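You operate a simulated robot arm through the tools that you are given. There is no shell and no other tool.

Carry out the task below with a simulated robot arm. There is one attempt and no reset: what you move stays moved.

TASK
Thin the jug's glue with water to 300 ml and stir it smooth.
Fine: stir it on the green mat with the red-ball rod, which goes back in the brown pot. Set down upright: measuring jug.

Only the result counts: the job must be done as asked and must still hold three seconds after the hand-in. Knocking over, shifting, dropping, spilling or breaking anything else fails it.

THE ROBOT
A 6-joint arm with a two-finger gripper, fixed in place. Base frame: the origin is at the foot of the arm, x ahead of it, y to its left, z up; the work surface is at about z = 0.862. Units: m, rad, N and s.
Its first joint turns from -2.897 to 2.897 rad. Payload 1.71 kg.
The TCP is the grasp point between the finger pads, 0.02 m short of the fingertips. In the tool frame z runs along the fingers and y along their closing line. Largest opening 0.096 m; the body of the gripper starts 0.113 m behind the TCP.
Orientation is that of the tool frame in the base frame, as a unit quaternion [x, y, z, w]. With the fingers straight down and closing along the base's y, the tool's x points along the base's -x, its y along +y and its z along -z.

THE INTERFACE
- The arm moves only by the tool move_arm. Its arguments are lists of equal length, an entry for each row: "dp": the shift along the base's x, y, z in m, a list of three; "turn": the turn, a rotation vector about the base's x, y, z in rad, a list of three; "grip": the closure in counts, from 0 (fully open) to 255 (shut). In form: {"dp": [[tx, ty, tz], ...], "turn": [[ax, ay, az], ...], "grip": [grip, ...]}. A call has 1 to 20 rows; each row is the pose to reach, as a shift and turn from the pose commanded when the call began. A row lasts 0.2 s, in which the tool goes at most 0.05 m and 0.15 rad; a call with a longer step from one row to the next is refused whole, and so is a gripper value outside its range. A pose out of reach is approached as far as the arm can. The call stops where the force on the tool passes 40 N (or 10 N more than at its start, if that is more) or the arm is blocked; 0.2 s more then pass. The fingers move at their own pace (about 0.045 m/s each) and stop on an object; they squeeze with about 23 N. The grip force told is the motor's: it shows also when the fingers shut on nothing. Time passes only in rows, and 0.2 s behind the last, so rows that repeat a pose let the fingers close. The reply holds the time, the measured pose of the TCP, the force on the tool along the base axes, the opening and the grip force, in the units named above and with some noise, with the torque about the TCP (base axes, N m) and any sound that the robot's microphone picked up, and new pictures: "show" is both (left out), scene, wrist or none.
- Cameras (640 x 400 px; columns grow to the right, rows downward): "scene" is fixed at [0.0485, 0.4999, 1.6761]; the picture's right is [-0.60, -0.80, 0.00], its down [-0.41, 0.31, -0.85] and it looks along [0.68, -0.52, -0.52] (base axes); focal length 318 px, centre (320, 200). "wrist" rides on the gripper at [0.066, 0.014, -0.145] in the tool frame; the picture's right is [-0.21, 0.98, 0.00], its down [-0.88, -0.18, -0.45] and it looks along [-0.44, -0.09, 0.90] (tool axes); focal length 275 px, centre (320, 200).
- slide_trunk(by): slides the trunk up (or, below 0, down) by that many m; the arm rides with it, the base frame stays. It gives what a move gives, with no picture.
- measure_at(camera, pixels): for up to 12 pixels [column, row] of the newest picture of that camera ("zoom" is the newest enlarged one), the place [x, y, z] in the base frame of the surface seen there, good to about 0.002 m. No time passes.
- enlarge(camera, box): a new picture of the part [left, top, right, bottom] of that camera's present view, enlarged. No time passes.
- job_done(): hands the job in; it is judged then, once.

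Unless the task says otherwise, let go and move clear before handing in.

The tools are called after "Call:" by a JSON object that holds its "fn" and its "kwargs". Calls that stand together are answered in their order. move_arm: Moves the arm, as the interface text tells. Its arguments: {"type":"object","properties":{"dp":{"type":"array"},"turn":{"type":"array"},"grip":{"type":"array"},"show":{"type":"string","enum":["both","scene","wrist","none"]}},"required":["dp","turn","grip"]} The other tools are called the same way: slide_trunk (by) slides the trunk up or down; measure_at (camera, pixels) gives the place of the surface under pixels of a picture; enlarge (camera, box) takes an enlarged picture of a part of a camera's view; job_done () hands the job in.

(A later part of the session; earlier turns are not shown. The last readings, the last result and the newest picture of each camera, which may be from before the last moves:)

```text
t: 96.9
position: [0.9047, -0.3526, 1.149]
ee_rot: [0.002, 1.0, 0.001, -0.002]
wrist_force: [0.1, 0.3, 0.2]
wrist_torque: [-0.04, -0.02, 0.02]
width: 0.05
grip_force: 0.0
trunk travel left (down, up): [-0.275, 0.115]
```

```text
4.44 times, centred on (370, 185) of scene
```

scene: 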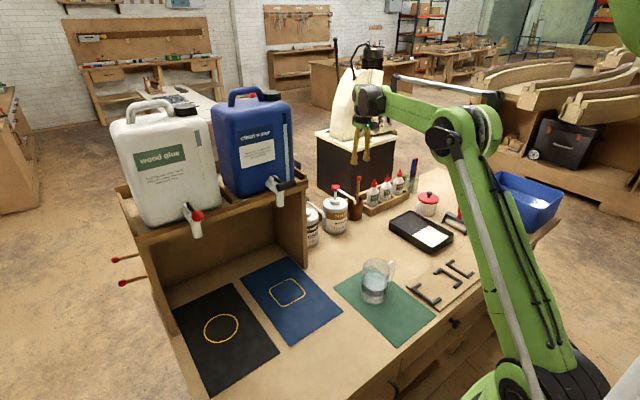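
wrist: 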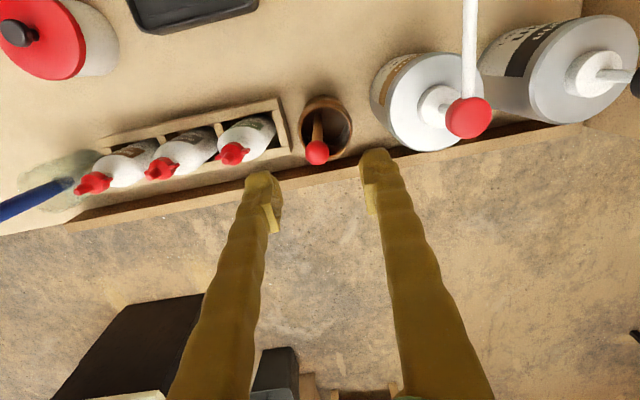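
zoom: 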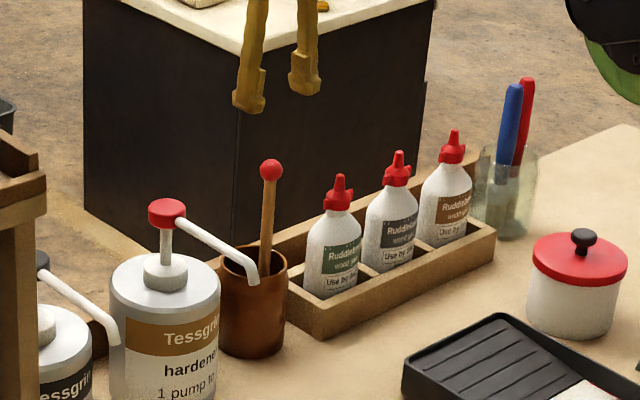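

The fingers hover over the ball, which the sight-line puts at (0.9075, −0.355). I'll nudge 2–3 mm and descend to z ≈ 1.027, so the pads flank the rod just below the ball.

Call:
{"fn": "move_arm", "kwargs": {"dp": [[0.001, -0.001, -0.01], [0.002, -0.002, -0.025], [0.0025, -0.002, -0.04], [0.0025, -0.002, -0.055], [0.0025, -0.002, -0.07], [0.0025, -0.002, -0.085], [0.0025, -0.002, -0.1], [0.0025, -0.002, -0.112], [0.0025, -0.002, -0.12], [0.0025, -0.002, -0.122], [0.0025, -0.002, -0.122], [0.0025, -0.002, -0.122]], "turn": [[0, 0, 0], [0, 0, 0], [0, 0, 0], [0, 0, 0], [0, 0, 0], [0, 0, 0], [0, 0, 0], [0, 0, 0], [0, 0, 0], [0, 0, 0], [0, 0, 0], [0, 0, 0]], "grip": [122, 122, 122, 122, 122, 122, 122, 122, 122, 122, 122, 122]}}

Call:
{"fn": "enlarge", "kwargs": {"camera": "scene", "box": [335, 160, 405, 225]}}

Call:
{"fn": "enlarge", "kwargs": {"camera": "wrist", "box": [240, 100, 400, 240]}}

```text
t: 99.5
position: [0.9056, -0.3553, 1.0286]
ee_rot: [0.001, 1.0, 0.0, -0.001]
wrist_force: [0.7, 0.4, 0.0]
wrist_torque: [0.02, 0.01, 0.0]
width: 0.0502
grip_force: 0.1
trunk travel left (down, up): [-0.275, 0.115]
```

scene: 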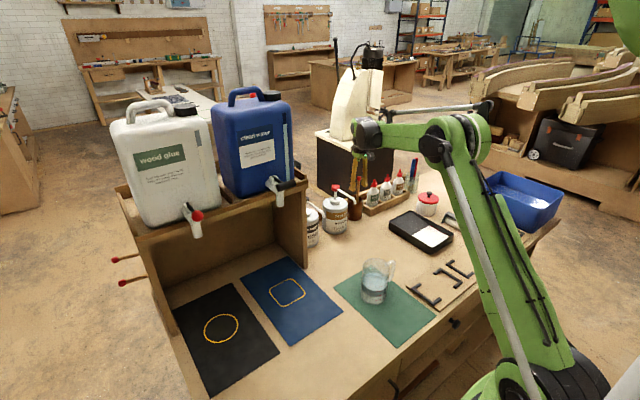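
wrist: 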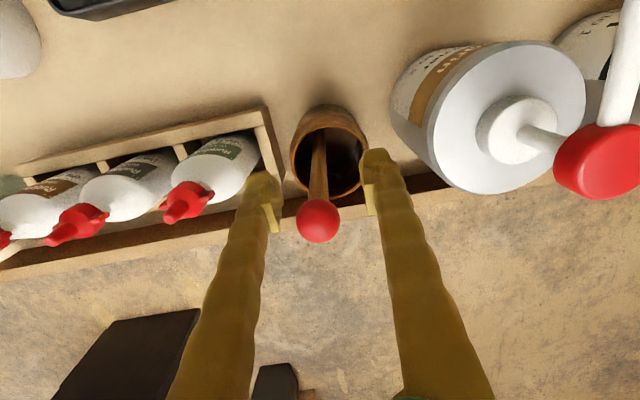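

```text
6.15 times, centred on (370, 192) of scene
```

zoom: 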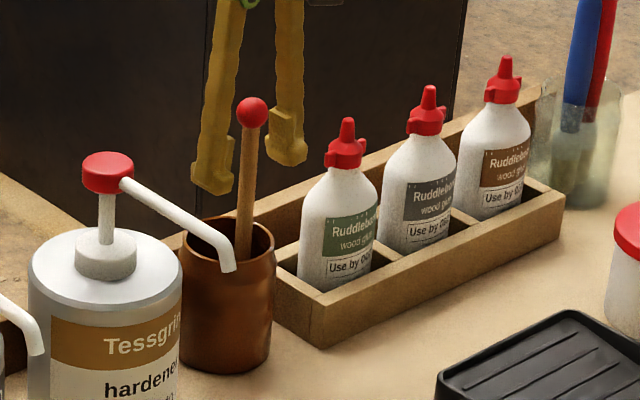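

```text
2.86 times, centred on (320, 170) of wrist
```

zoom: 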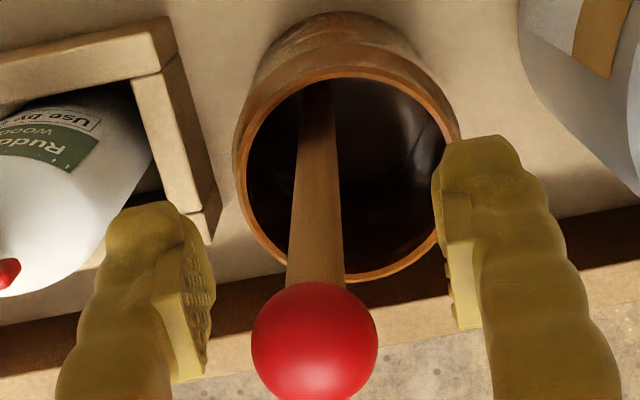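

The ball sits between the pads, centred within a millimetre of the TCP. I'll close on the rod.

Call:
{"fn": "move_arm", "kwargs": {"dp": [[0, 0, 0], [0, 0, 0], [0, 0, 0], [0, 0, 0], [0, 0, 0]], "turn": [[0, 0, 0], [0, 0, 0], [0, 0, 0], [0, 0, 0], [0, 0, 0]], "grip": [170, 210, 255, 255, 255], "show": "wrist"}}

```text
t: 100.7
position: [0.9064, -0.3558, 1.029]
ee_rot: [0.001, 1.0, -0.001, -0.001]
wrist_force: [0.2, -0.2, 0.6]
wrist_torque: [-0.01, -0.01, 0.04]
width: 0.0086
grip_force: 23.3
trunk travel left (down, up): [-0.275, 0.115]
```

wrist: 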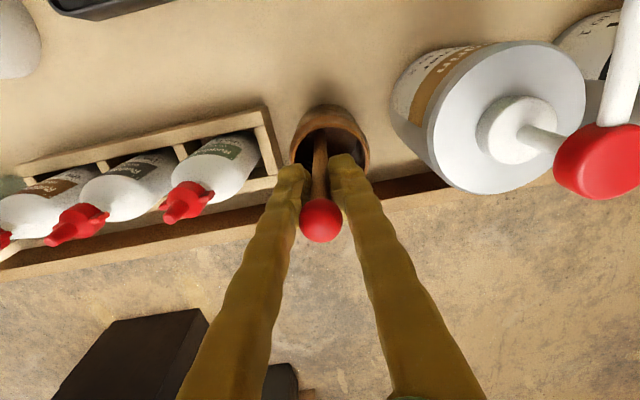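

The rod is held (8.6 mm wide). I'll lift it straight up 20 cm out of the pot.

Call:
{"fn": "move_arm", "kwargs": {"dp": [[0, 0, 0.005], [0, 0, 0.015], [0, 0, 0.03], [0, 0, 0.045], [0, 0, 0.06], [0, 0, 0.075], [0, 0, 0.09], [0, 0, 0.105], [0, 0, 0.12], [0, 0, 0.135], [0, 0, 0.15], [0, 0, 0.165], [0, 0, 0.18], [0, 0, 0.19], [0, 0, 0.2], [0, 0, 0.2], [0, 0, 0.2]], "turn": [[0, 0, 0], [0, 0, 0], [0, 0, 0], [0, 0, 0], [0, 0, 0], [0, 0, 0], [0, 0, 0], [0, 0, 0], [0, 0, 0], [0, 0, 0], [0, 0, 0], [0, 0, 0], [0, 0, 0], [0, 0, 0], [0, 0, 0], [0, 0, 0], [0, 0, 0]], "grip": [255, 255, 255, 255, 255, 255, 255, 255, 255, 255, 255, 255, 255, 255, 255, 255, 255]}}

Call:
{"fn": "enlarge", "kwargs": {"camera": "scene", "box": [320, 120, 420, 230]}}

```text
t: 104.3
position: [0.9073, -0.3543, 1.2283]
ee_rot: [0.001, 1.0, 0.0, -0.001]
wrist_force: [0.3, 0.8, 0.2]
wrist_torque: [-0.02, -0.02, 0.01]
width: 0.0087
grip_force: 22.4
trunk travel left (down, up): [-0.275, 0.115]
```

scene: 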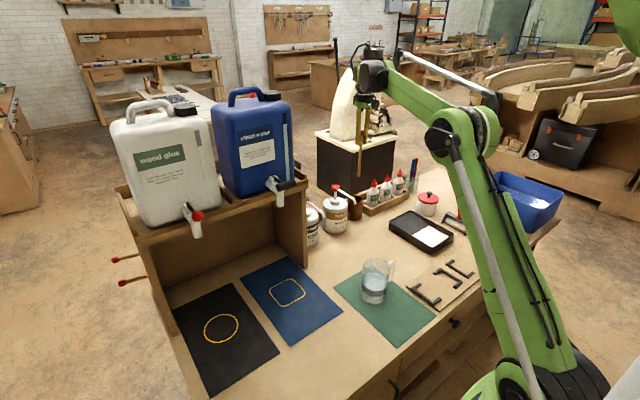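
wrist: 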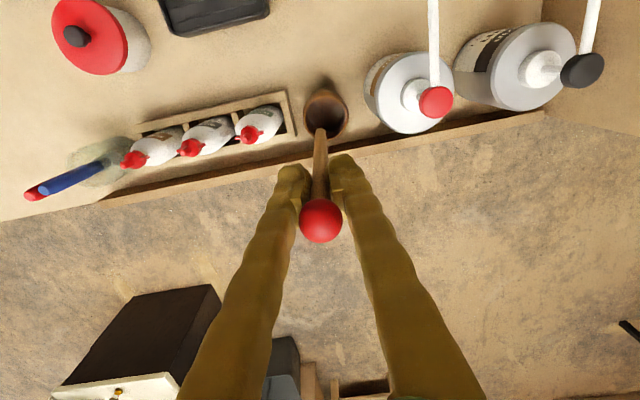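

```text
3.64 times, centred on (370, 175) of scene
```

zoom: 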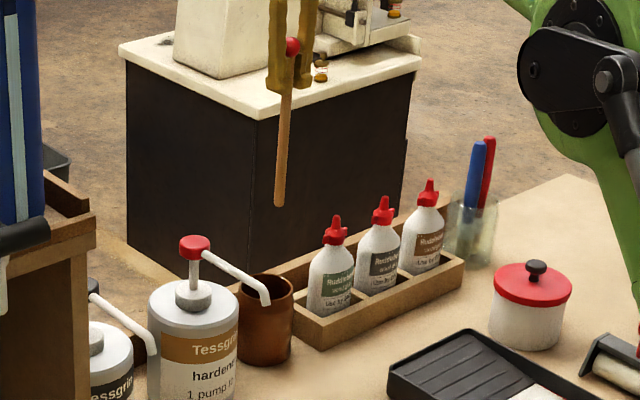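

The rod is out of the pot, hanging straight. I'll measure its tip (279,203) and ball for the length below the fingers.

Call:
{"fn": "measure_at", "kwargs": {"camera": "zoom", "pixels": [[279, 203], [280, 190], [283, 150], [285, 110], [292, 46], [279, 206]]}}

Call:
{"fn": "move_arm", "kwargs": {"dp": [[-0.01, 0, 0], [-0.025, 0.002, 0], [-0.045, 0.005, 0], [-0.065, 0.01, 0], [-0.085, 0.02, 0], [-0.108, 0.035, 0], [-0.13, 0.05, 0], [-0.155, 0.07, 0], [-0.18, 0.09, 0], [-0.205, 0.11, 0], [-0.23, 0.133, 0], [-0.255, 0.156, 0], [-0.28, 0.18, 0], [-0.305, 0.204, 0], [-0.33, 0.227, 0], [-0.352, 0.248, 0], [-0.368, 0.26, 0], [-0.38, 0.269, 0], [-0.38, 0.269, 0], [-0.38, 0.269, 0]], "turn": [[0, 0, 0], [0, 0, 0], [0, 0, 0], [0, 0, 0], [0, 0, 0], [0, 0, 0], [0, 0, 0], [0, 0, 0], [0, 0, 0], [0, 0, 0], [0, 0, 0], [0, 0, 0], [0, 0, 0], [0, 0, 0], [0, 0, 0], [0, 0, 0], [0, 0, 0], [0, 0, 0], [0, 0, 0], [0, 0, 0]], "grip": [255, 255, 255, 255, 255, 255, 255, 255, 255, 255, 255, 255, 255, 255, 255, 255, 255, 255, 255, 255]}}

Call:
{"fn": "enlarge", "kwargs": {"camera": "scene", "box": [320, 170, 440, 320]}}

Call:
{"fn": "enlarge", "kwargs": {"camera": "wrist", "box": [220, 30, 420, 200]}}

```text
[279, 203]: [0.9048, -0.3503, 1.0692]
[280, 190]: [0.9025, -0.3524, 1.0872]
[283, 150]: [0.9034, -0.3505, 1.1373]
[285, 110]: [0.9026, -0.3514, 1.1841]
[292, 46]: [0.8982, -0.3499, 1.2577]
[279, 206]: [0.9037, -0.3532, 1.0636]
```

```text
t: 108.5
position: [0.528, -0.0841, 1.2299]
ee_rot: [0.0, 1.0, 0.0, -0.001]
wrist_force: [0.7, -0.6, 0.1]
wrist_torque: [0.01, 0.0, 0.02]
width: 0.009
grip_force: 22.9
trunk travel left (down, up): [-0.275, 0.115]
```

scene: 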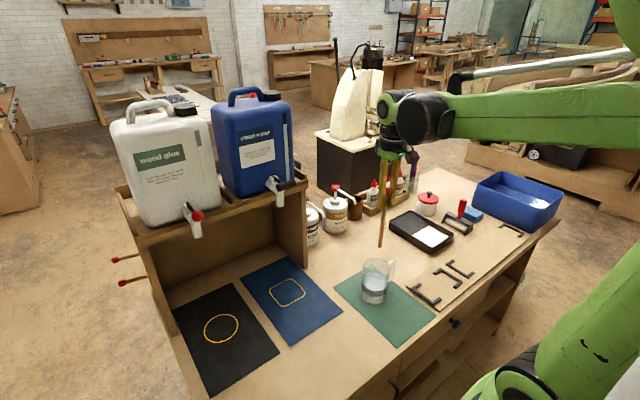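
wrist: 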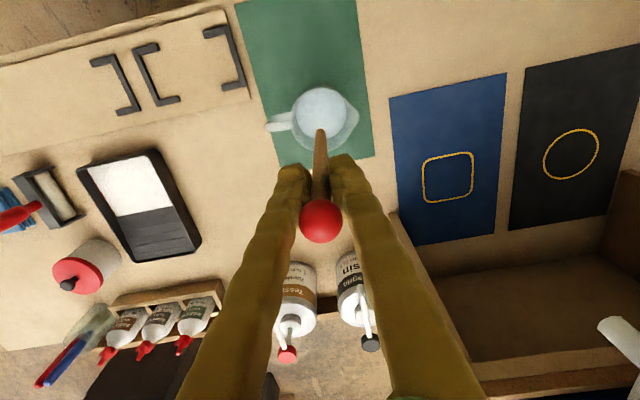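

```text
2.67 times, centred on (380, 245) of scene
```

zoom: 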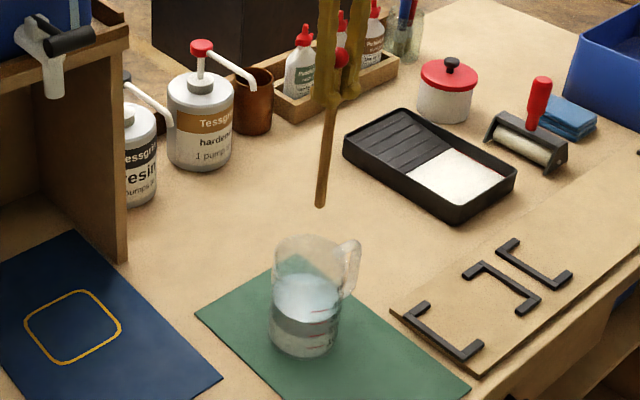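

```text
2.35 times, centred on (320, 115) of wrist
```

zoom: 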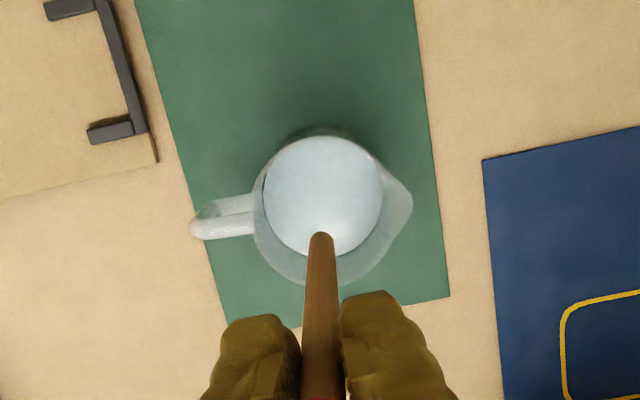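

The rod tip is 0.163 m below the TCP, and the sight-lines put the jug's axis at about (0.531, −0.083). I'll confirm with surface measurements on the jug.

Call:
{"fn": "measure_at", "kwargs": {"camera": "zoom", "pixels": [[275, 190], [372, 190], [322, 145], [322, 195], [290, 225], [355, 225], [322, 228], [300, 160], [345, 160], [210, 215], [260, 240], [405, 205]]}}

Call:
{"fn": "enlarge", "kwargs": {"camera": "scene", "box": [350, 245, 410, 310]}}

Call:
{"fn": "measure_at", "kwargs": {"camera": "zoom", "pixels": [[195, 200], [260, 180], [290, 210], [250, 230], [180, 290], [250, 330], [310, 310], [150, 250], [200, 160], [400, 160], [410, 220], [330, 250]]}}

```text
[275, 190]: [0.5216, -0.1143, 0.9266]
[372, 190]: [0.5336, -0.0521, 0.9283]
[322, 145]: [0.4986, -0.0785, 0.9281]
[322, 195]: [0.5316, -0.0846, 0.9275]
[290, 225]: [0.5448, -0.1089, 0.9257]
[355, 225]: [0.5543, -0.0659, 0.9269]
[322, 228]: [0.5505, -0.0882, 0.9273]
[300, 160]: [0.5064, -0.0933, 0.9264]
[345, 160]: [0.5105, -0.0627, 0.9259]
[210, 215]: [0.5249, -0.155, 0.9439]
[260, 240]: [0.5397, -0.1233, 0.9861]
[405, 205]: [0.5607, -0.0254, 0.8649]
```

```text
6.15 times, centred on (380, 278) of scene
```

zoom: 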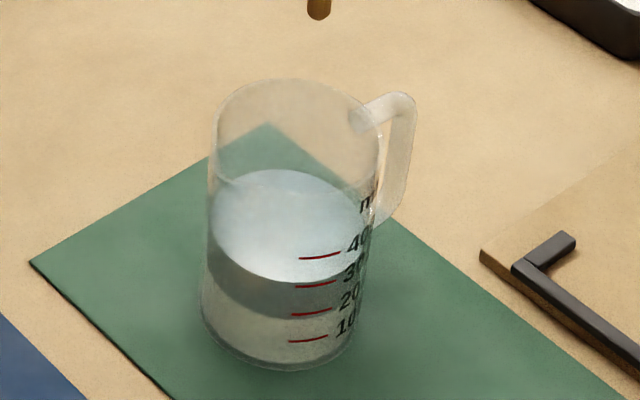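

```text
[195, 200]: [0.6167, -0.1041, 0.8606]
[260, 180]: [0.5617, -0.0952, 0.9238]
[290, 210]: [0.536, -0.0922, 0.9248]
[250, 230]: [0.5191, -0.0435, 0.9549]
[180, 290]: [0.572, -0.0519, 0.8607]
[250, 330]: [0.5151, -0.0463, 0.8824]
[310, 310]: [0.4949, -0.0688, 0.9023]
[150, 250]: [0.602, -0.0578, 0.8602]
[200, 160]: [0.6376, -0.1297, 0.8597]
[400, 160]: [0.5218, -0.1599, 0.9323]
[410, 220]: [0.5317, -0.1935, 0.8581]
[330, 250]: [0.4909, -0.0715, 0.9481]
```

The liquid's centre is at about (0.532, −0.0835), rim z ≈ 0.987. I'll centre the rod and lower it until the tip is about 1 cm above the jug's floor (TCP z ≈ 1.041).

Call:
{"fn": "move_arm", "kwargs": {"dp": [[0.002, 0, 0], [0.004, 0.0006, -0.01], [0.004, 0.0006, -0.025], [0.004, 0.0006, -0.04], [0.004, 0.0006, -0.055], [0.004, 0.0006, -0.07], [0.004, 0.0006, -0.085], [0.004, 0.0006, -0.1], [0.004, 0.0006, -0.115], [0.004, 0.0006, -0.13], [0.004, 0.0006, -0.145], [0.004, 0.0006, -0.158], [0.004, 0.0006, -0.17], [0.004, 0.0006, -0.18], [0.004, 0.0006, -0.186], [0.004, 0.0006, -0.188], [0.004, 0.0006, -0.188], [0.004, 0.0006, -0.188]], "turn": [[0, 0, 0], [0, 0, 0], [0, 0, 0], [0, 0, 0], [0, 0, 0], [0, 0, 0], [0, 0, 0], [0, 0, 0], [0, 0, 0], [0, 0, 0], [0, 0, 0], [0, 0, 0], [0, 0, 0], [0, 0, 0], [0, 0, 0], [0, 0, 0], [0, 0, 0], [0, 0, 0]], "grip": [255, 255, 255, 255, 255, 255, 255, 255, 255, 255, 255, 255, 255, 255, 255, 255, 255, 255]}}

Call:
{"fn": "enlarge", "kwargs": {"camera": "scene", "box": [340, 225, 420, 310]}}

Call:
{"fn": "enlarge", "kwargs": {"camera": "wrist", "box": [220, 30, 420, 240]}}

```text
t: 112.3
position: [0.5301, -0.0856, 1.04]
ee_rot: [0.002, 1.0, 0.0, 0.0]
wrist_force: [-0.6, 0.3, 0.1]
wrist_torque: [0.01, 0.0, -0.03]
width: 0.0087
grip_force: 22.7
trunk travel left (down, up): [-0.275, 0.115]
```

scene: 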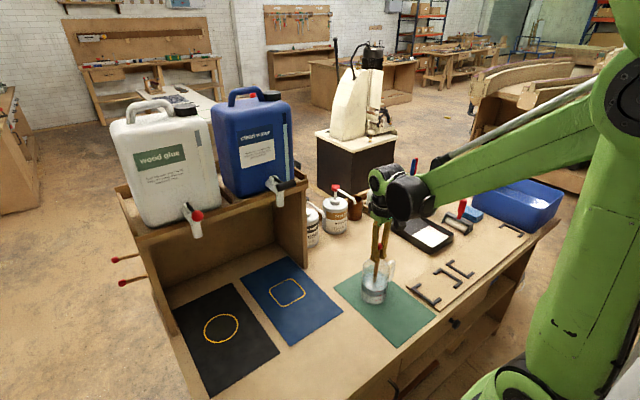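
wrist: 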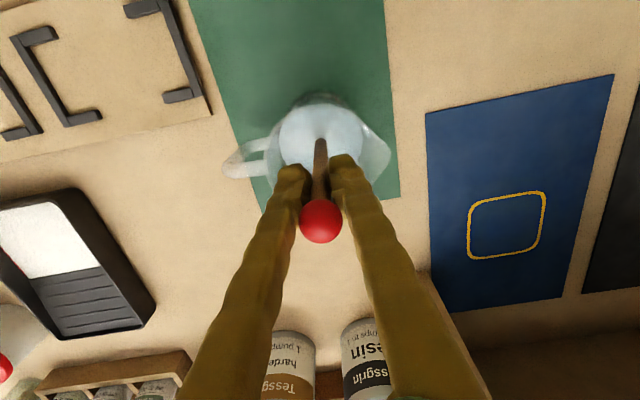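

```text
4.71 times, centred on (380, 268) of scene
```

zoom: 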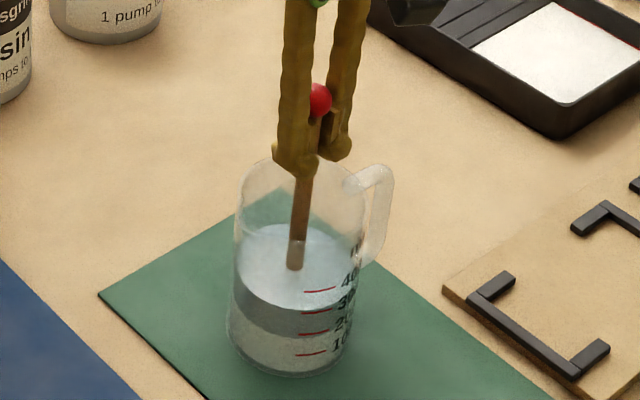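

```text
1.90 times, centred on (320, 135) of wrist
```

zoom: 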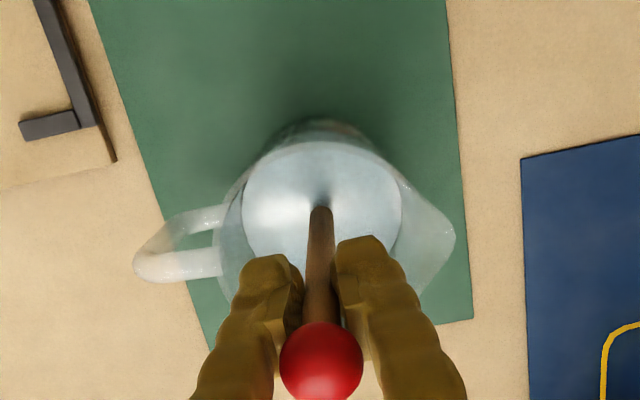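

The rod's tip is in the liquid near the centre, no contact forces. I'll stir two circles of 2.2 cm radius and watch forces and the layers.

Call:
{"fn": "move_arm", "kwargs": {"dp": [[0.011, 0, 0], [0.022, 0, 0], [0.0156, 0.0156, 0], [0, 0.022, 0], [-0.0156, 0.0156, 0], [-0.022, 0, 0], [-0.0156, -0.0156, 0], [0, -0.022, 0], [0.0156, -0.0156, 0], [0.022, 0, 0], [0.0156, 0.0156, 0], [0, 0.022, 0], [-0.0156, 0.0156, 0], [-0.022, 0, 0], [-0.0156, -0.0156, 0], [0, -0.022, 0], [0.0156, -0.0156, 0], [0.022, 0, 0], [0.011, 0, 0], [0, 0, 0]], "turn": [[0, 0, 0], [0, 0, 0], [0, 0, 0], [0, 0, 0], [0, 0, 0], [0, 0, 0], [0, 0, 0], [0, 0, 0], [0, 0, 0], [0, 0, 0], [0, 0, 0], [0, 0, 0], [0, 0, 0], [0, 0, 0], [0, 0, 0], [0, 0, 0], [0, 0, 0], [0, 0, 0], [0, 0, 0], [0, 0, 0]], "grip": [255, 255, 255, 255, 255, 255, 255, 255, 255, 255, 255, 255, 255, 255, 255, 255, 255, 255, 255, 255]}}

Call:
{"fn": "enlarge", "kwargs": {"camera": "scene", "box": [340, 225, 420, 310]}}

```text
t: 116.5
position: [0.5311, -0.0872, 1.0409]
ee_rot: [0.001, 1.0, 0.0, -0.001]
wrist_force: [-0.6, 0.0, -0.3]
wrist_torque: [0.02, -0.04, -0.01]
width: 0.009
grip_force: 23.0
trunk travel left (down, up): [-0.275, 0.115]
```

scene: 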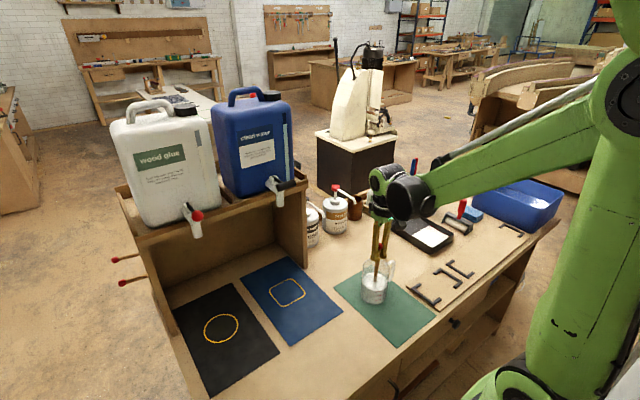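
wrist: 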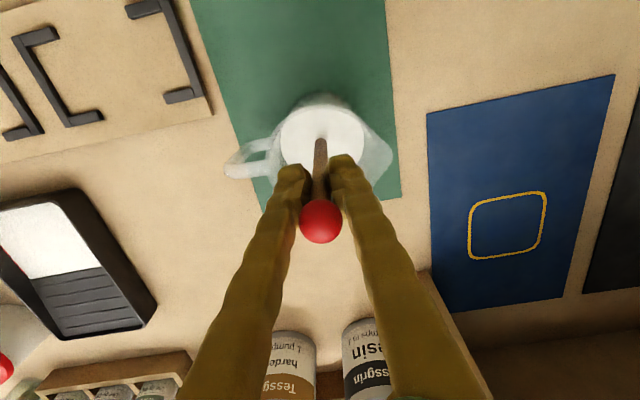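

```text
4.71 times, centred on (380, 268) of scene
```

zoom: 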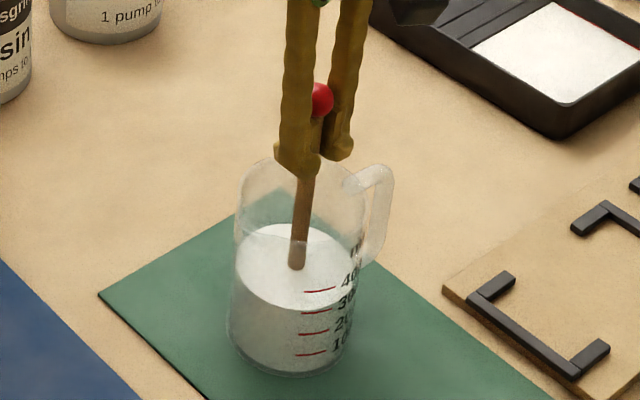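

The layers have merged into one pale liquid already. I'll stir more rounds to make sure it's fully smooth.

Call:
{"fn": "move_arm", "kwargs": {"dp": [[0.011, 0, 0], [0.022, 0, 0], [0.0156, 0.0156, 0], [0, 0.022, 0], [-0.0156, 0.0156, 0], [-0.022, 0, 0], [-0.0156, -0.0156, 0], [0, -0.022, 0], [0.0156, -0.0156, 0], [0.022, 0, 0], [0.0156, 0.0156, 0], [0, 0.022, 0], [-0.0156, 0.0156, 0], [-0.022, 0, 0], [-0.0156, -0.0156, 0], [0, -0.022, 0], [0.0156, -0.0156, 0], [0.022, 0, 0], [0.011, 0, 0], [0, 0, 0]], "turn": [[0, 0, 0], [0, 0, 0], [0, 0, 0], [0, 0, 0], [0, 0, 0], [0, 0, 0], [0, 0, 0], [0, 0, 0], [0, 0, 0], [0, 0, 0], [0, 0, 0], [0, 0, 0], [0, 0, 0], [0, 0, 0], [0, 0, 0], [0, 0, 0], [0, 0, 0], [0, 0, 0], [0, 0, 0], [0, 0, 0]], "grip": [255, 255, 255, 255, 255, 255, 255, 255, 255, 255, 255, 255, 255, 255, 255, 255, 255, 255, 255, 255], "show": "none"}}

Call:
{"fn": "move_arm", "kwargs": {"dp": [[0.011, 0, 0], [0.022, 0, 0], [0.0156, -0.0156, 0], [0, -0.022, 0], [-0.0156, -0.0156, 0], [-0.022, 0, 0], [-0.0156, 0.0156, 0], [0, 0.022, 0], [0.0156, 0.0156, 0], [0.022, 0, 0], [0.0156, -0.0156, 0], [0, -0.022, 0], [-0.0156, -0.0156, 0], [-0.022, 0, 0], [-0.0156, 0.0156, 0], [0, 0.022, 0], [0.0156, 0.0156, 0], [0.022, 0, 0], [0.011, 0, 0], [0, 0, 0]], "turn": [[0, 0, 0], [0, 0, 0], [0, 0, 0], [0, 0, 0], [0, 0, 0], [0, 0, 0], [0, 0, 0], [0, 0, 0], [0, 0, 0], [0, 0, 0], [0, 0, 0], [0, 0, 0], [0, 0, 0], [0, 0, 0], [0, 0, 0], [0, 0, 0], [0, 0, 0], [0, 0, 0], [0, 0, 0], [0, 0, 0]], "grip": [255, 255, 255, 255, 255, 255, 255, 255, 255, 255, 255, 255, 255, 255, 255, 255, 255, 255, 255, 255]}}

Call:
{"fn": "enlarge", "kwargs": {"camera": "scene", "box": [350, 245, 410, 310]}}

```text
t: 120.7
position: [0.5302, -0.0867, 1.04]
ee_rot: [0.001, 1.0, 0.0, -0.002]
wrist_force: [-0.4, 0.2, 0.7]
wrist_torque: [-0.02, 0.02, 0.01]
width: 0.0085
grip_force: 23.1
trunk travel left (down, up): [-0.275, 0.115]
```

```text
t: 124.9
position: [0.5295, -0.0843, 1.0392]
ee_rot: [0.001, 1.0, 0.0, -0.001]
wrist_force: [-0.1, 0.3, -0.4]
wrist_torque: [0.0, -0.02, 0.0]
width: 0.009
grip_force: 23.3
trunk travel left (down, up): [-0.275, 0.115]
```

scene: 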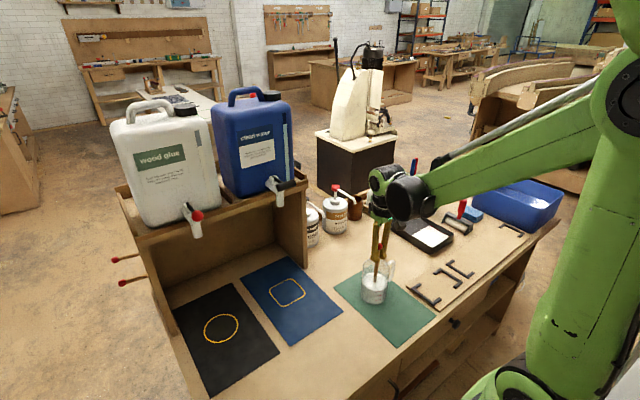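
wrist: 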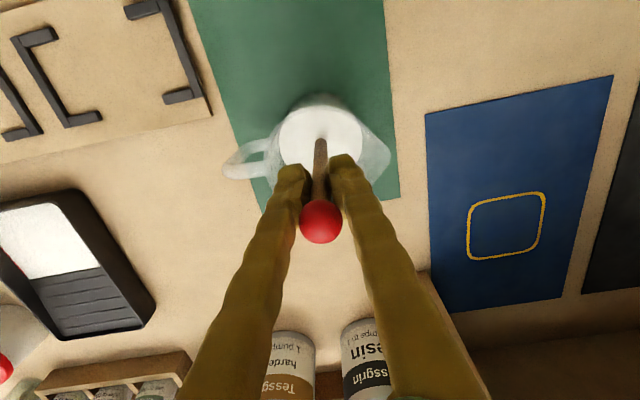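

```text
6.15 times, centred on (380, 278) of scene
```

zoom: 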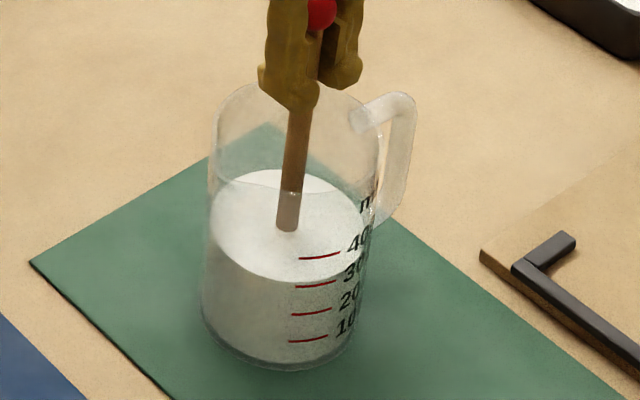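

The liquid is uniform from floor to surface. I'll add one more set of circles with a little up-and-down for good measure.

Call:
{"fn": "move_arm", "kwargs": {"dp": [[0.011, 0, 0], [0.022, 0, 0.003], [0.0156, 0.0156, 0.006], [0, 0.022, 0.009], [-0.0156, 0.0156, 0.012], [-0.022, 0, 0.012], [-0.0156, -0.0156, 0.009], [0, -0.022, 0.006], [0.0156, -0.0156, 0.003], [0.022, 0, 0], [0.0156, 0.0156, 0.003], [0, 0.022, 0.006], [-0.0156, 0.0156, 0.009], [-0.022, 0, 0.012], [-0.0156, -0.0156, 0.009], [0, -0.022, 0.006], [0.0156, -0.0156, 0.003], [0.022, 0, 0], [0.011, 0, 0], [0, 0, 0]], "turn": [[0, 0, 0], [0, 0, 0], [0, 0, 0], [0, 0, 0], [0, 0, 0], [0, 0, 0], [0, 0, 0], [0, 0, 0], [0, 0, 0], [0, 0, 0], [0, 0, 0], [0, 0, 0], [0, 0, 0], [0, 0, 0], [0, 0, 0], [0, 0, 0], [0, 0, 0], [0, 0, 0], [0, 0, 0], [0, 0, 0]], "grip": [255, 255, 255, 255, 255, 255, 255, 255, 255, 255, 255, 255, 255, 255, 255, 255, 255, 255, 255, 255], "show": "none"}}

Call:
{"fn": "move_arm", "kwargs": {"dp": [[0, 0, 0], [0, 0, 0.005], [0, 0, 0.015], [0, 0, 0.03], [0, 0, 0.045], [0, 0, 0.06], [0, 0, 0.075], [0, 0, 0.09], [0, 0, 0.105], [0, 0, 0.12], [0, 0, 0.135], [0, 0, 0.15], [0, 0, 0.165], [0, 0, 0.18], [0, 0, 0.188], [0, 0, 0.188], [0, 0, 0.188]], "turn": [[0, 0, 0], [0, 0, 0], [0, 0, 0], [0, 0, 0], [0, 0, 0], [0, 0, 0], [0, 0, 0], [0, 0, 0], [0, 0, 0], [0, 0, 0], [0, 0, 0], [0, 0, 0], [0, 0, 0], [0, 0, 0], [0, 0, 0], [0, 0, 0], [0, 0, 0]], "grip": [255, 255, 255, 255, 255, 255, 255, 255, 255, 255, 255, 255, 255, 255, 255, 255, 255]}}

Call:
{"fn": "enlarge", "kwargs": {"camera": "scene", "box": [340, 170, 440, 310]}}

```text
t: 129.1
position: [0.5312, -0.0848, 1.0391]
ee_rot: [0.001, 1.0, 0.001, 0.0]
wrist_force: [0.1, 1.0, -0.2]
wrist_torque: [0.03, 0.0, 0.03]
width: 0.0089
grip_force: 23.1
trunk travel left (down, up): [-0.275, 0.115]
```

```text
t: 132.7
position: [0.5315, -0.0864, 1.229]
ee_rot: [0.002, 1.0, 0.0, -0.001]
wrist_force: [-0.1, 0.6, -0.2]
wrist_torque: [0.0, -0.03, -0.02]
width: 0.0086
grip_force: 22.7
trunk travel left (down, up): [-0.275, 0.115]
```

scene: 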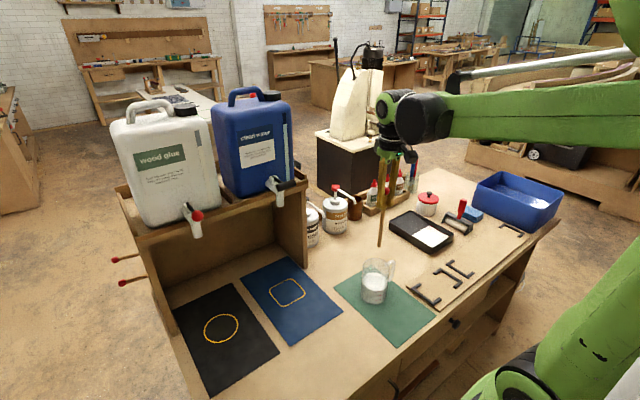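
wrist: 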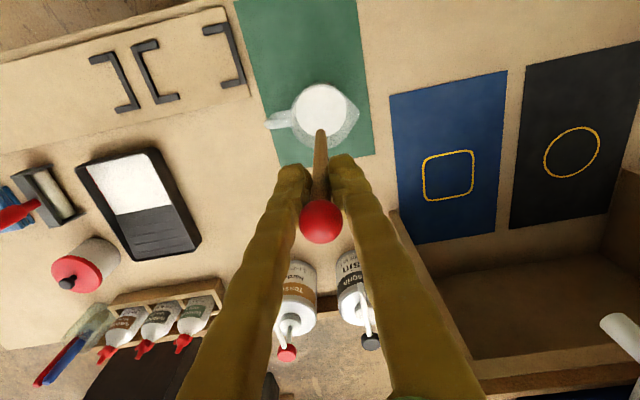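

```text
2.86 times, centred on (390, 240) of scene
```

zoom: 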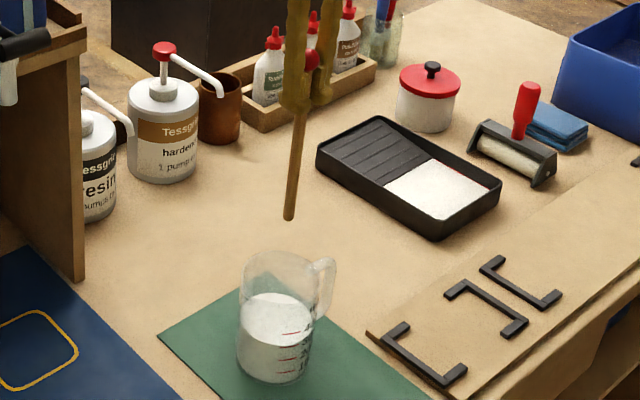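

The rod is out, and the jug shows one even white liquid. I'll carry the rod back along the same path to above the pot.

Call:
{"fn": "move_arm", "kwargs": {"dp": [[0.012, -0.009, 0], [0.028, -0.021, 0], [0.05, -0.042, 0], [0.075, -0.066, 0], [0.1, -0.09, 0], [0.125, -0.113, 0], [0.15, -0.137, 0], [0.175, -0.16, 0], [0.2, -0.18, 0], [0.225, -0.2, 0], [0.25, -0.22, 0], [0.272, -0.236, 0], [0.294, -0.25, 0], [0.315, -0.26, 0], [0.335, -0.266, 0], [0.352, -0.2686, 0], [0.366, -0.2696, 0], [0.376, -0.2696, 0], [0.376, -0.2696, 0], [0.376, -0.2696, 0]], "turn": [[0, 0, 0], [0, 0, 0], [0, 0, 0], [0, 0, 0], [0, 0, 0], [0, 0, 0], [0, 0, 0], [0, 0, 0], [0, 0, 0], [0, 0, 0], [0, 0, 0], [0, 0, 0], [0, 0, 0], [0, 0, 0], [0, 0, 0], [0, 0, 0], [0, 0, 0], [0, 0, 0], [0, 0, 0], [0, 0, 0]], "grip": [255, 255, 255, 255, 255, 255, 255, 255, 255, 255, 255, 255, 255, 255, 255, 255, 255, 255, 255, 255]}}

Call:
{"fn": "enlarge", "kwargs": {"camera": "scene", "box": [320, 120, 420, 230]}}

Call:
{"fn": "measure_at", "kwargs": {"camera": "zoom", "pixels": [[279, 203], [280, 190], [283, 150], [285, 110], [292, 46], [277, 206]]}}

Call:
{"fn": "enlarge", "kwargs": {"camera": "wrist", "box": [270, 60, 390, 160]}}

```text
t: 136.9
position: [0.9074, -0.3546, 1.2285]
ee_rot: [0.001, 1.0, -0.001, -0.001]
wrist_force: [0.2, -0.5, 0.5]
wrist_torque: [-0.01, -0.01, -0.02]
width: 0.0101
grip_force: 22.7
trunk travel left (down, up): [-0.275, 0.115]
```

scene: 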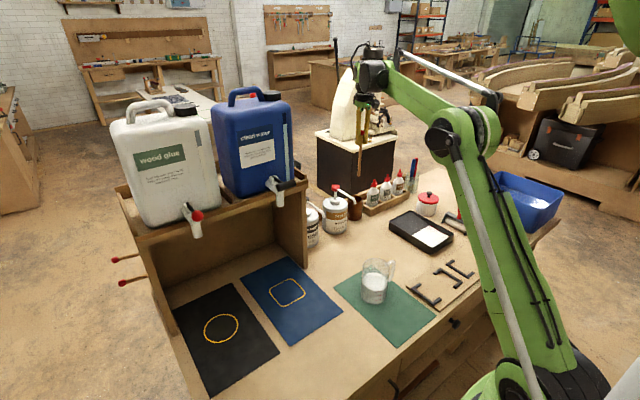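
wrist: 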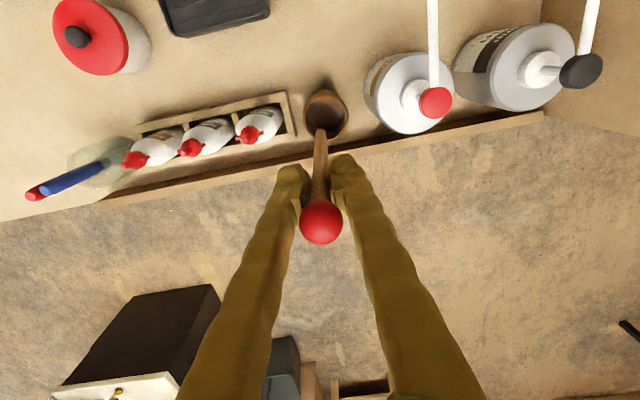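

```text
3.64 times, centred on (370, 175) of scene
```

zoom: 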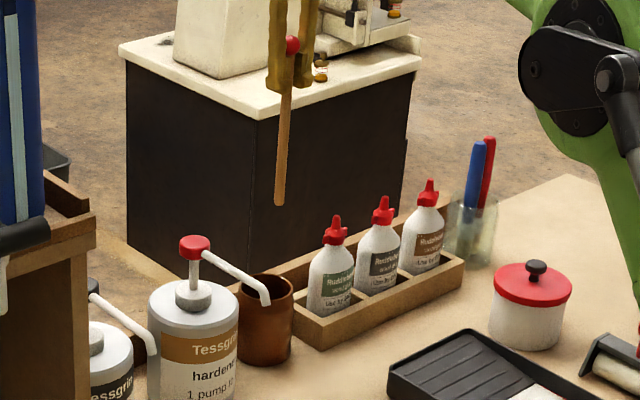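

```text
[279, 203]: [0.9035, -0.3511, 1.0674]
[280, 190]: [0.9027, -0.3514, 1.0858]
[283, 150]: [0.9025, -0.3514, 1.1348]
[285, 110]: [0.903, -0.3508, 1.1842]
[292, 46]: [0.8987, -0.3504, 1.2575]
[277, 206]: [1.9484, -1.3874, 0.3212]
```

```text
4.00 times, centred on (330, 110) of wrist
```

zoom: 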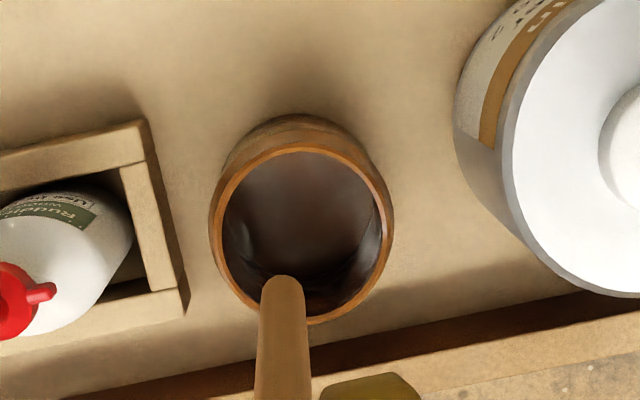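

The rod hangs exactly as when it left the pot, with the tip over the opening. I'll lower it straight in, nudged 3 mm toward the pot's centre.

Call:
{"fn": "move_arm", "kwargs": {"dp": [[0.002, 0.002, 0], [0.003, 0.003, -0.01], [0.003, 0.003, -0.025], [0.003, 0.003, -0.04], [0.003, 0.003, -0.055], [0.003, 0.003, -0.07], [0.003, 0.003, -0.085], [0.003, 0.003, -0.1], [0.003, 0.003, -0.115], [0.003, 0.003, -0.13], [0.003, 0.003, -0.145], [0.003, 0.003, -0.16], [0.003, 0.003, -0.172], [0.003, 0.003, -0.182], [0.003, 0.003, -0.19], [0.003, 0.003, -0.195], [0.003, 0.003, -0.197], [0.003, 0.003, -0.197], [0.003, 0.003, -0.197]], "turn": [[0, 0, 0], [0, 0, 0], [0, 0, 0], [0, 0, 0], [0, 0, 0], [0, 0, 0], [0, 0, 0], [0, 0, 0], [0, 0, 0], [0, 0, 0], [0, 0, 0], [0, 0, 0], [0, 0, 0], [0, 0, 0], [0, 0, 0], [0, 0, 0], [0, 0, 0], [0, 0, 0], [0, 0, 0]], "grip": [255, 255, 255, 255, 255, 255, 255, 255, 255, 255, 255, 255, 255, 255, 255, 255, 255, 255, 255]}}

Call:
{"fn": "enlarge", "kwargs": {"camera": "scene", "box": [335, 160, 405, 225]}}

Call:
{"fn": "enlarge", "kwargs": {"camera": "wrist", "box": [240, 80, 400, 240]}}

```text
t: 140.9
position: [0.9104, -0.3506, 1.0316]
ee_rot: [0.0, 1.0, -0.001, -0.001]
wrist_force: [-0.1, 0.4, -0.4]
wrist_torque: [-0.01, 0.01, 0.0]
width: 0.0099
grip_force: 23.0
trunk travel left (down, up): [-0.275, 0.115]
```

scene: 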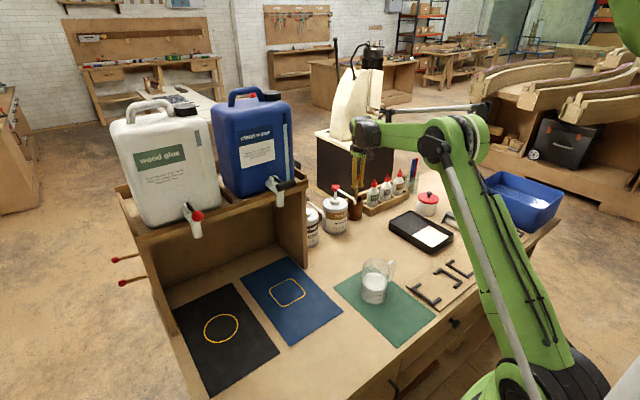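
wrist: 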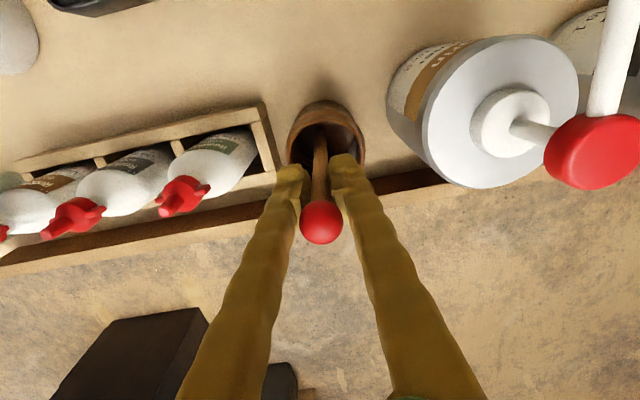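

```text
6.15 times, centred on (370, 192) of scene
```

zoom: 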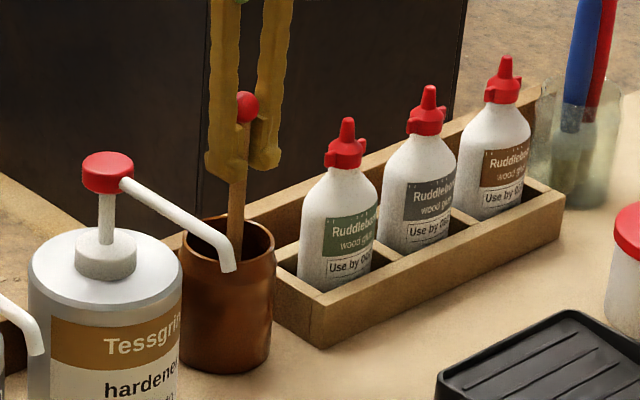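

```text
2.50 times, centred on (320, 160) of wrist
```

zoom: 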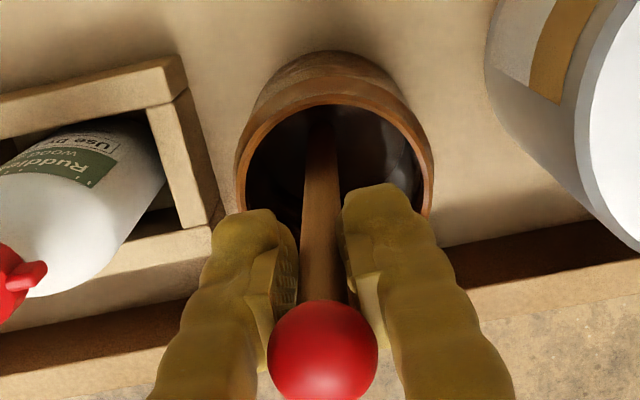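

The rod stands inside the pot with the fingers just below the ball and no contact force. I'll lower 2 mm more and open the fingers gently to about 6 cm.

Call:
{"fn": "move_arm", "kwargs": {"dp": [[0, 0, -0.001], [0, 0, -0.002], [0, 0, -0.002], [0, 0, -0.002], [0, 0, -0.002], [0, 0, -0.002], [0, 0, -0.002], [0, 0, -0.002], [0, 0, -0.002]], "turn": [[0, 0, 0], [0, 0, 0], [0, 0, 0], [0, 0, 0], [0, 0, 0], [0, 0, 0], [0, 0, 0], [0, 0, 0], [0, 0, 0]], "grip": [255, 255, 255, 222, 210, 180, 140, 96, 96]}}

Call:
{"fn": "enlarge", "kwargs": {"camera": "scene", "box": [335, 160, 405, 225]}}

Call:
{"fn": "enlarge", "kwargs": {"camera": "wrist", "box": [240, 80, 400, 240]}}

```text
t: 142.9
position: [0.9097, -0.3518, 1.0293]
ee_rot: [0.001, 1.0, 0.0, -0.002]
wrist_force: [0.8, 0.3, 0.1]
wrist_torque: [0.0, -0.02, 0.02]
width: 0.0602
grip_force: 0.1
trunk travel left (down, up): [-0.275, 0.115]
```

scene: 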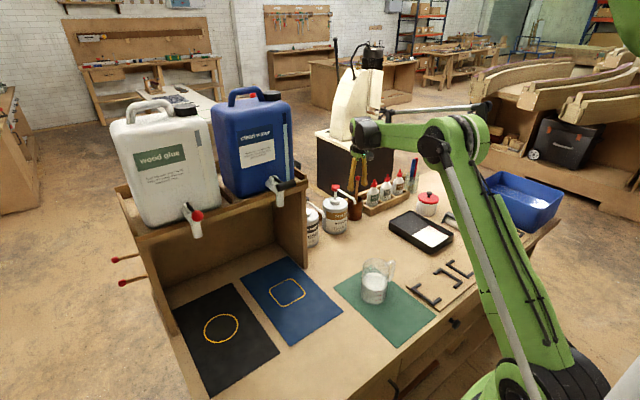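
wrist: 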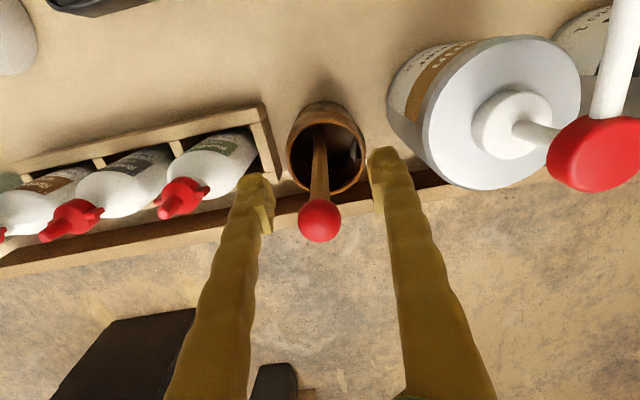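

```text
6.15 times, centred on (370, 192) of scene
```

zoom: 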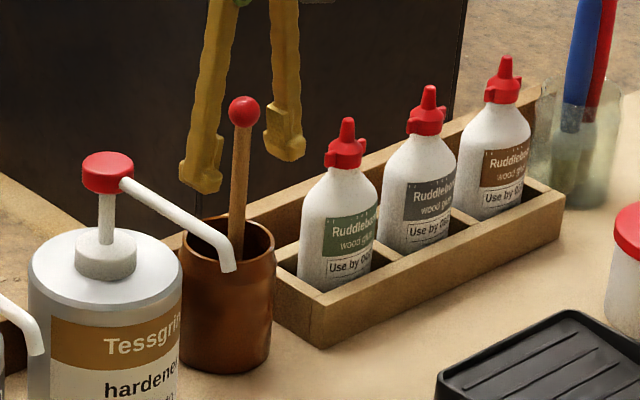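

```text
2.50 times, centred on (320, 160) of wrist
```

zoom: 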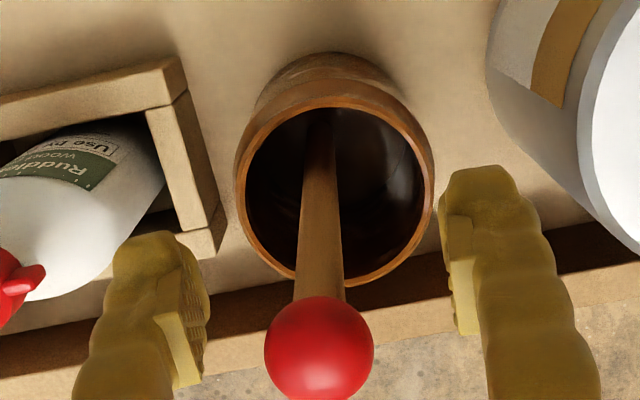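

The rod stands free in the pot and the fingers are open around it. I'll rise straight up clear of the ball and then draw back toward the robot.

Call:
{"fn": "move_arm", "kwargs": {"dp": [[0, 0, 0.008], [0, 0, 0.02], [0, 0, 0.035], [0, 0, 0.05], [0, 0, 0.07], [0, 0, 0.09], [0, 0, 0.11], [0, 0, 0.13], [0, 0, 0.15], [-0.02, 0.01, 0.17], [-0.05, 0.02, 0.19], [-0.08, 0.04, 0.21], [-0.11, 0.06, 0.23], [-0.14, 0.08, 0.25], [-0.17, 0.1, 0.25], [-0.2, 0.12, 0.25], [-0.23, 0.14, 0.25], [-0.25, 0.15, 0.25], [-0.25, 0.15, 0.25], [-0.25, 0.15, 0.25]], "turn": [[0, 0, 0], [0, 0, 0], [0, 0, 0], [0, 0, 0], [0, 0, 0], [0, 0, 0], [0, 0, 0], [0, 0, 0], [0, 0, 0], [0, 0, 0], [0, 0, 0], [0, 0, 0], [0, 0, 0], [0, 0, 0], [0, 0, 0], [0, 0, 0], [0, 0, 0], [0, 0, 0], [0, 0, 0], [0, 0, 0]], "grip": [96, 96, 96, 96, 96, 96, 96, 96, 96, 96, 96, 96, 96, 96, 96, 96, 96, 96, 96, 96]}}

Call:
{"fn": "enlarge", "kwargs": {"camera": "scene", "box": [300, 150, 440, 240]}}

Call:
{"fn": "enlarge", "kwargs": {"camera": "scene", "box": [355, 260, 395, 305]}}

Call:
{"fn": "measure_at", "kwargs": {"camera": "zoom", "pixels": [[320, 130], [340, 130], [300, 120], [310, 140], [330, 150], [350, 140], [290, 140], [310, 110], [340, 110], [320, 160], [300, 160], [360, 120]]}}

```text
t: 147.1
position: [0.6613, -0.2022, 1.2798]
ee_rot: [0.001, 1.0, 0.0, -0.001]
wrist_force: [0.6, -0.6, 0.7]
wrist_torque: [0.06, 0.06, 0.0]
width: 0.0598
grip_force: 0.0
trunk travel left (down, up): [-0.275, 0.115]
```

scene: 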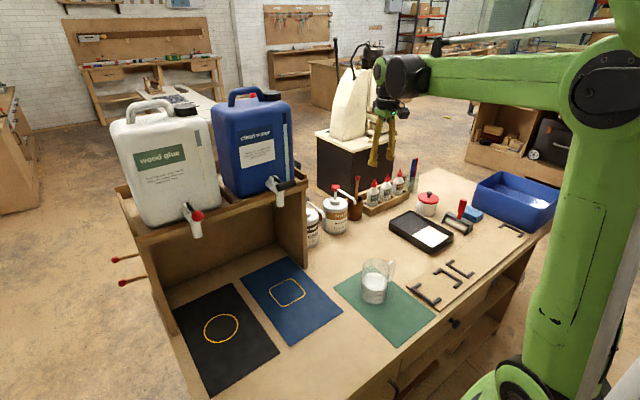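
wrist: 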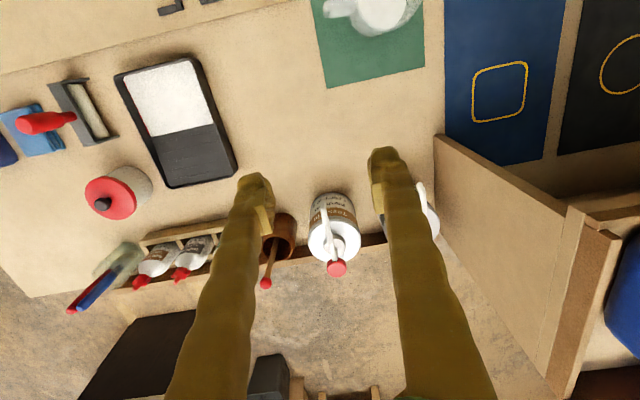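

```text
4.44 times, centred on (370, 195) of scene
```

zoom: 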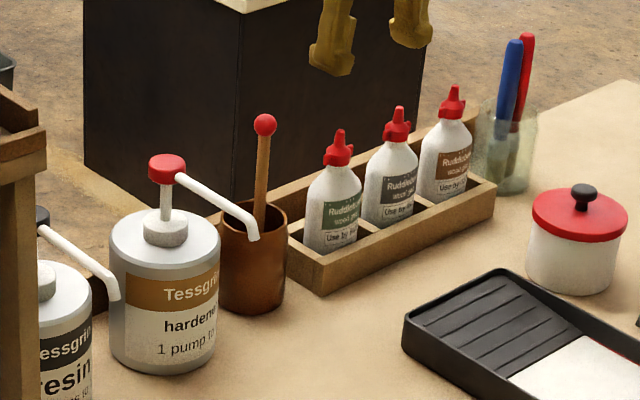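

```text
8.89 times, centred on (375, 282) of scene
```

zoom: 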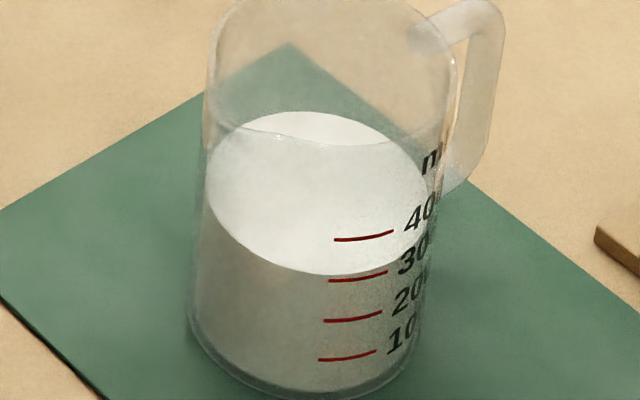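

```text
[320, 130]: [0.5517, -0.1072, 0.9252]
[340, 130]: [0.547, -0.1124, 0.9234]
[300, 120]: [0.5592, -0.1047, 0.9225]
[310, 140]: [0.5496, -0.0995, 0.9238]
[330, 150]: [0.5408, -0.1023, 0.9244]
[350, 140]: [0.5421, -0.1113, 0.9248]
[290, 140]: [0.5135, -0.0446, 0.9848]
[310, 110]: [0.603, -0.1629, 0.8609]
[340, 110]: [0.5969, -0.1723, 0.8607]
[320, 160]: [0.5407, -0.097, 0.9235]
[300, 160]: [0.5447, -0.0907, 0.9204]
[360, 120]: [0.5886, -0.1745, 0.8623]
```

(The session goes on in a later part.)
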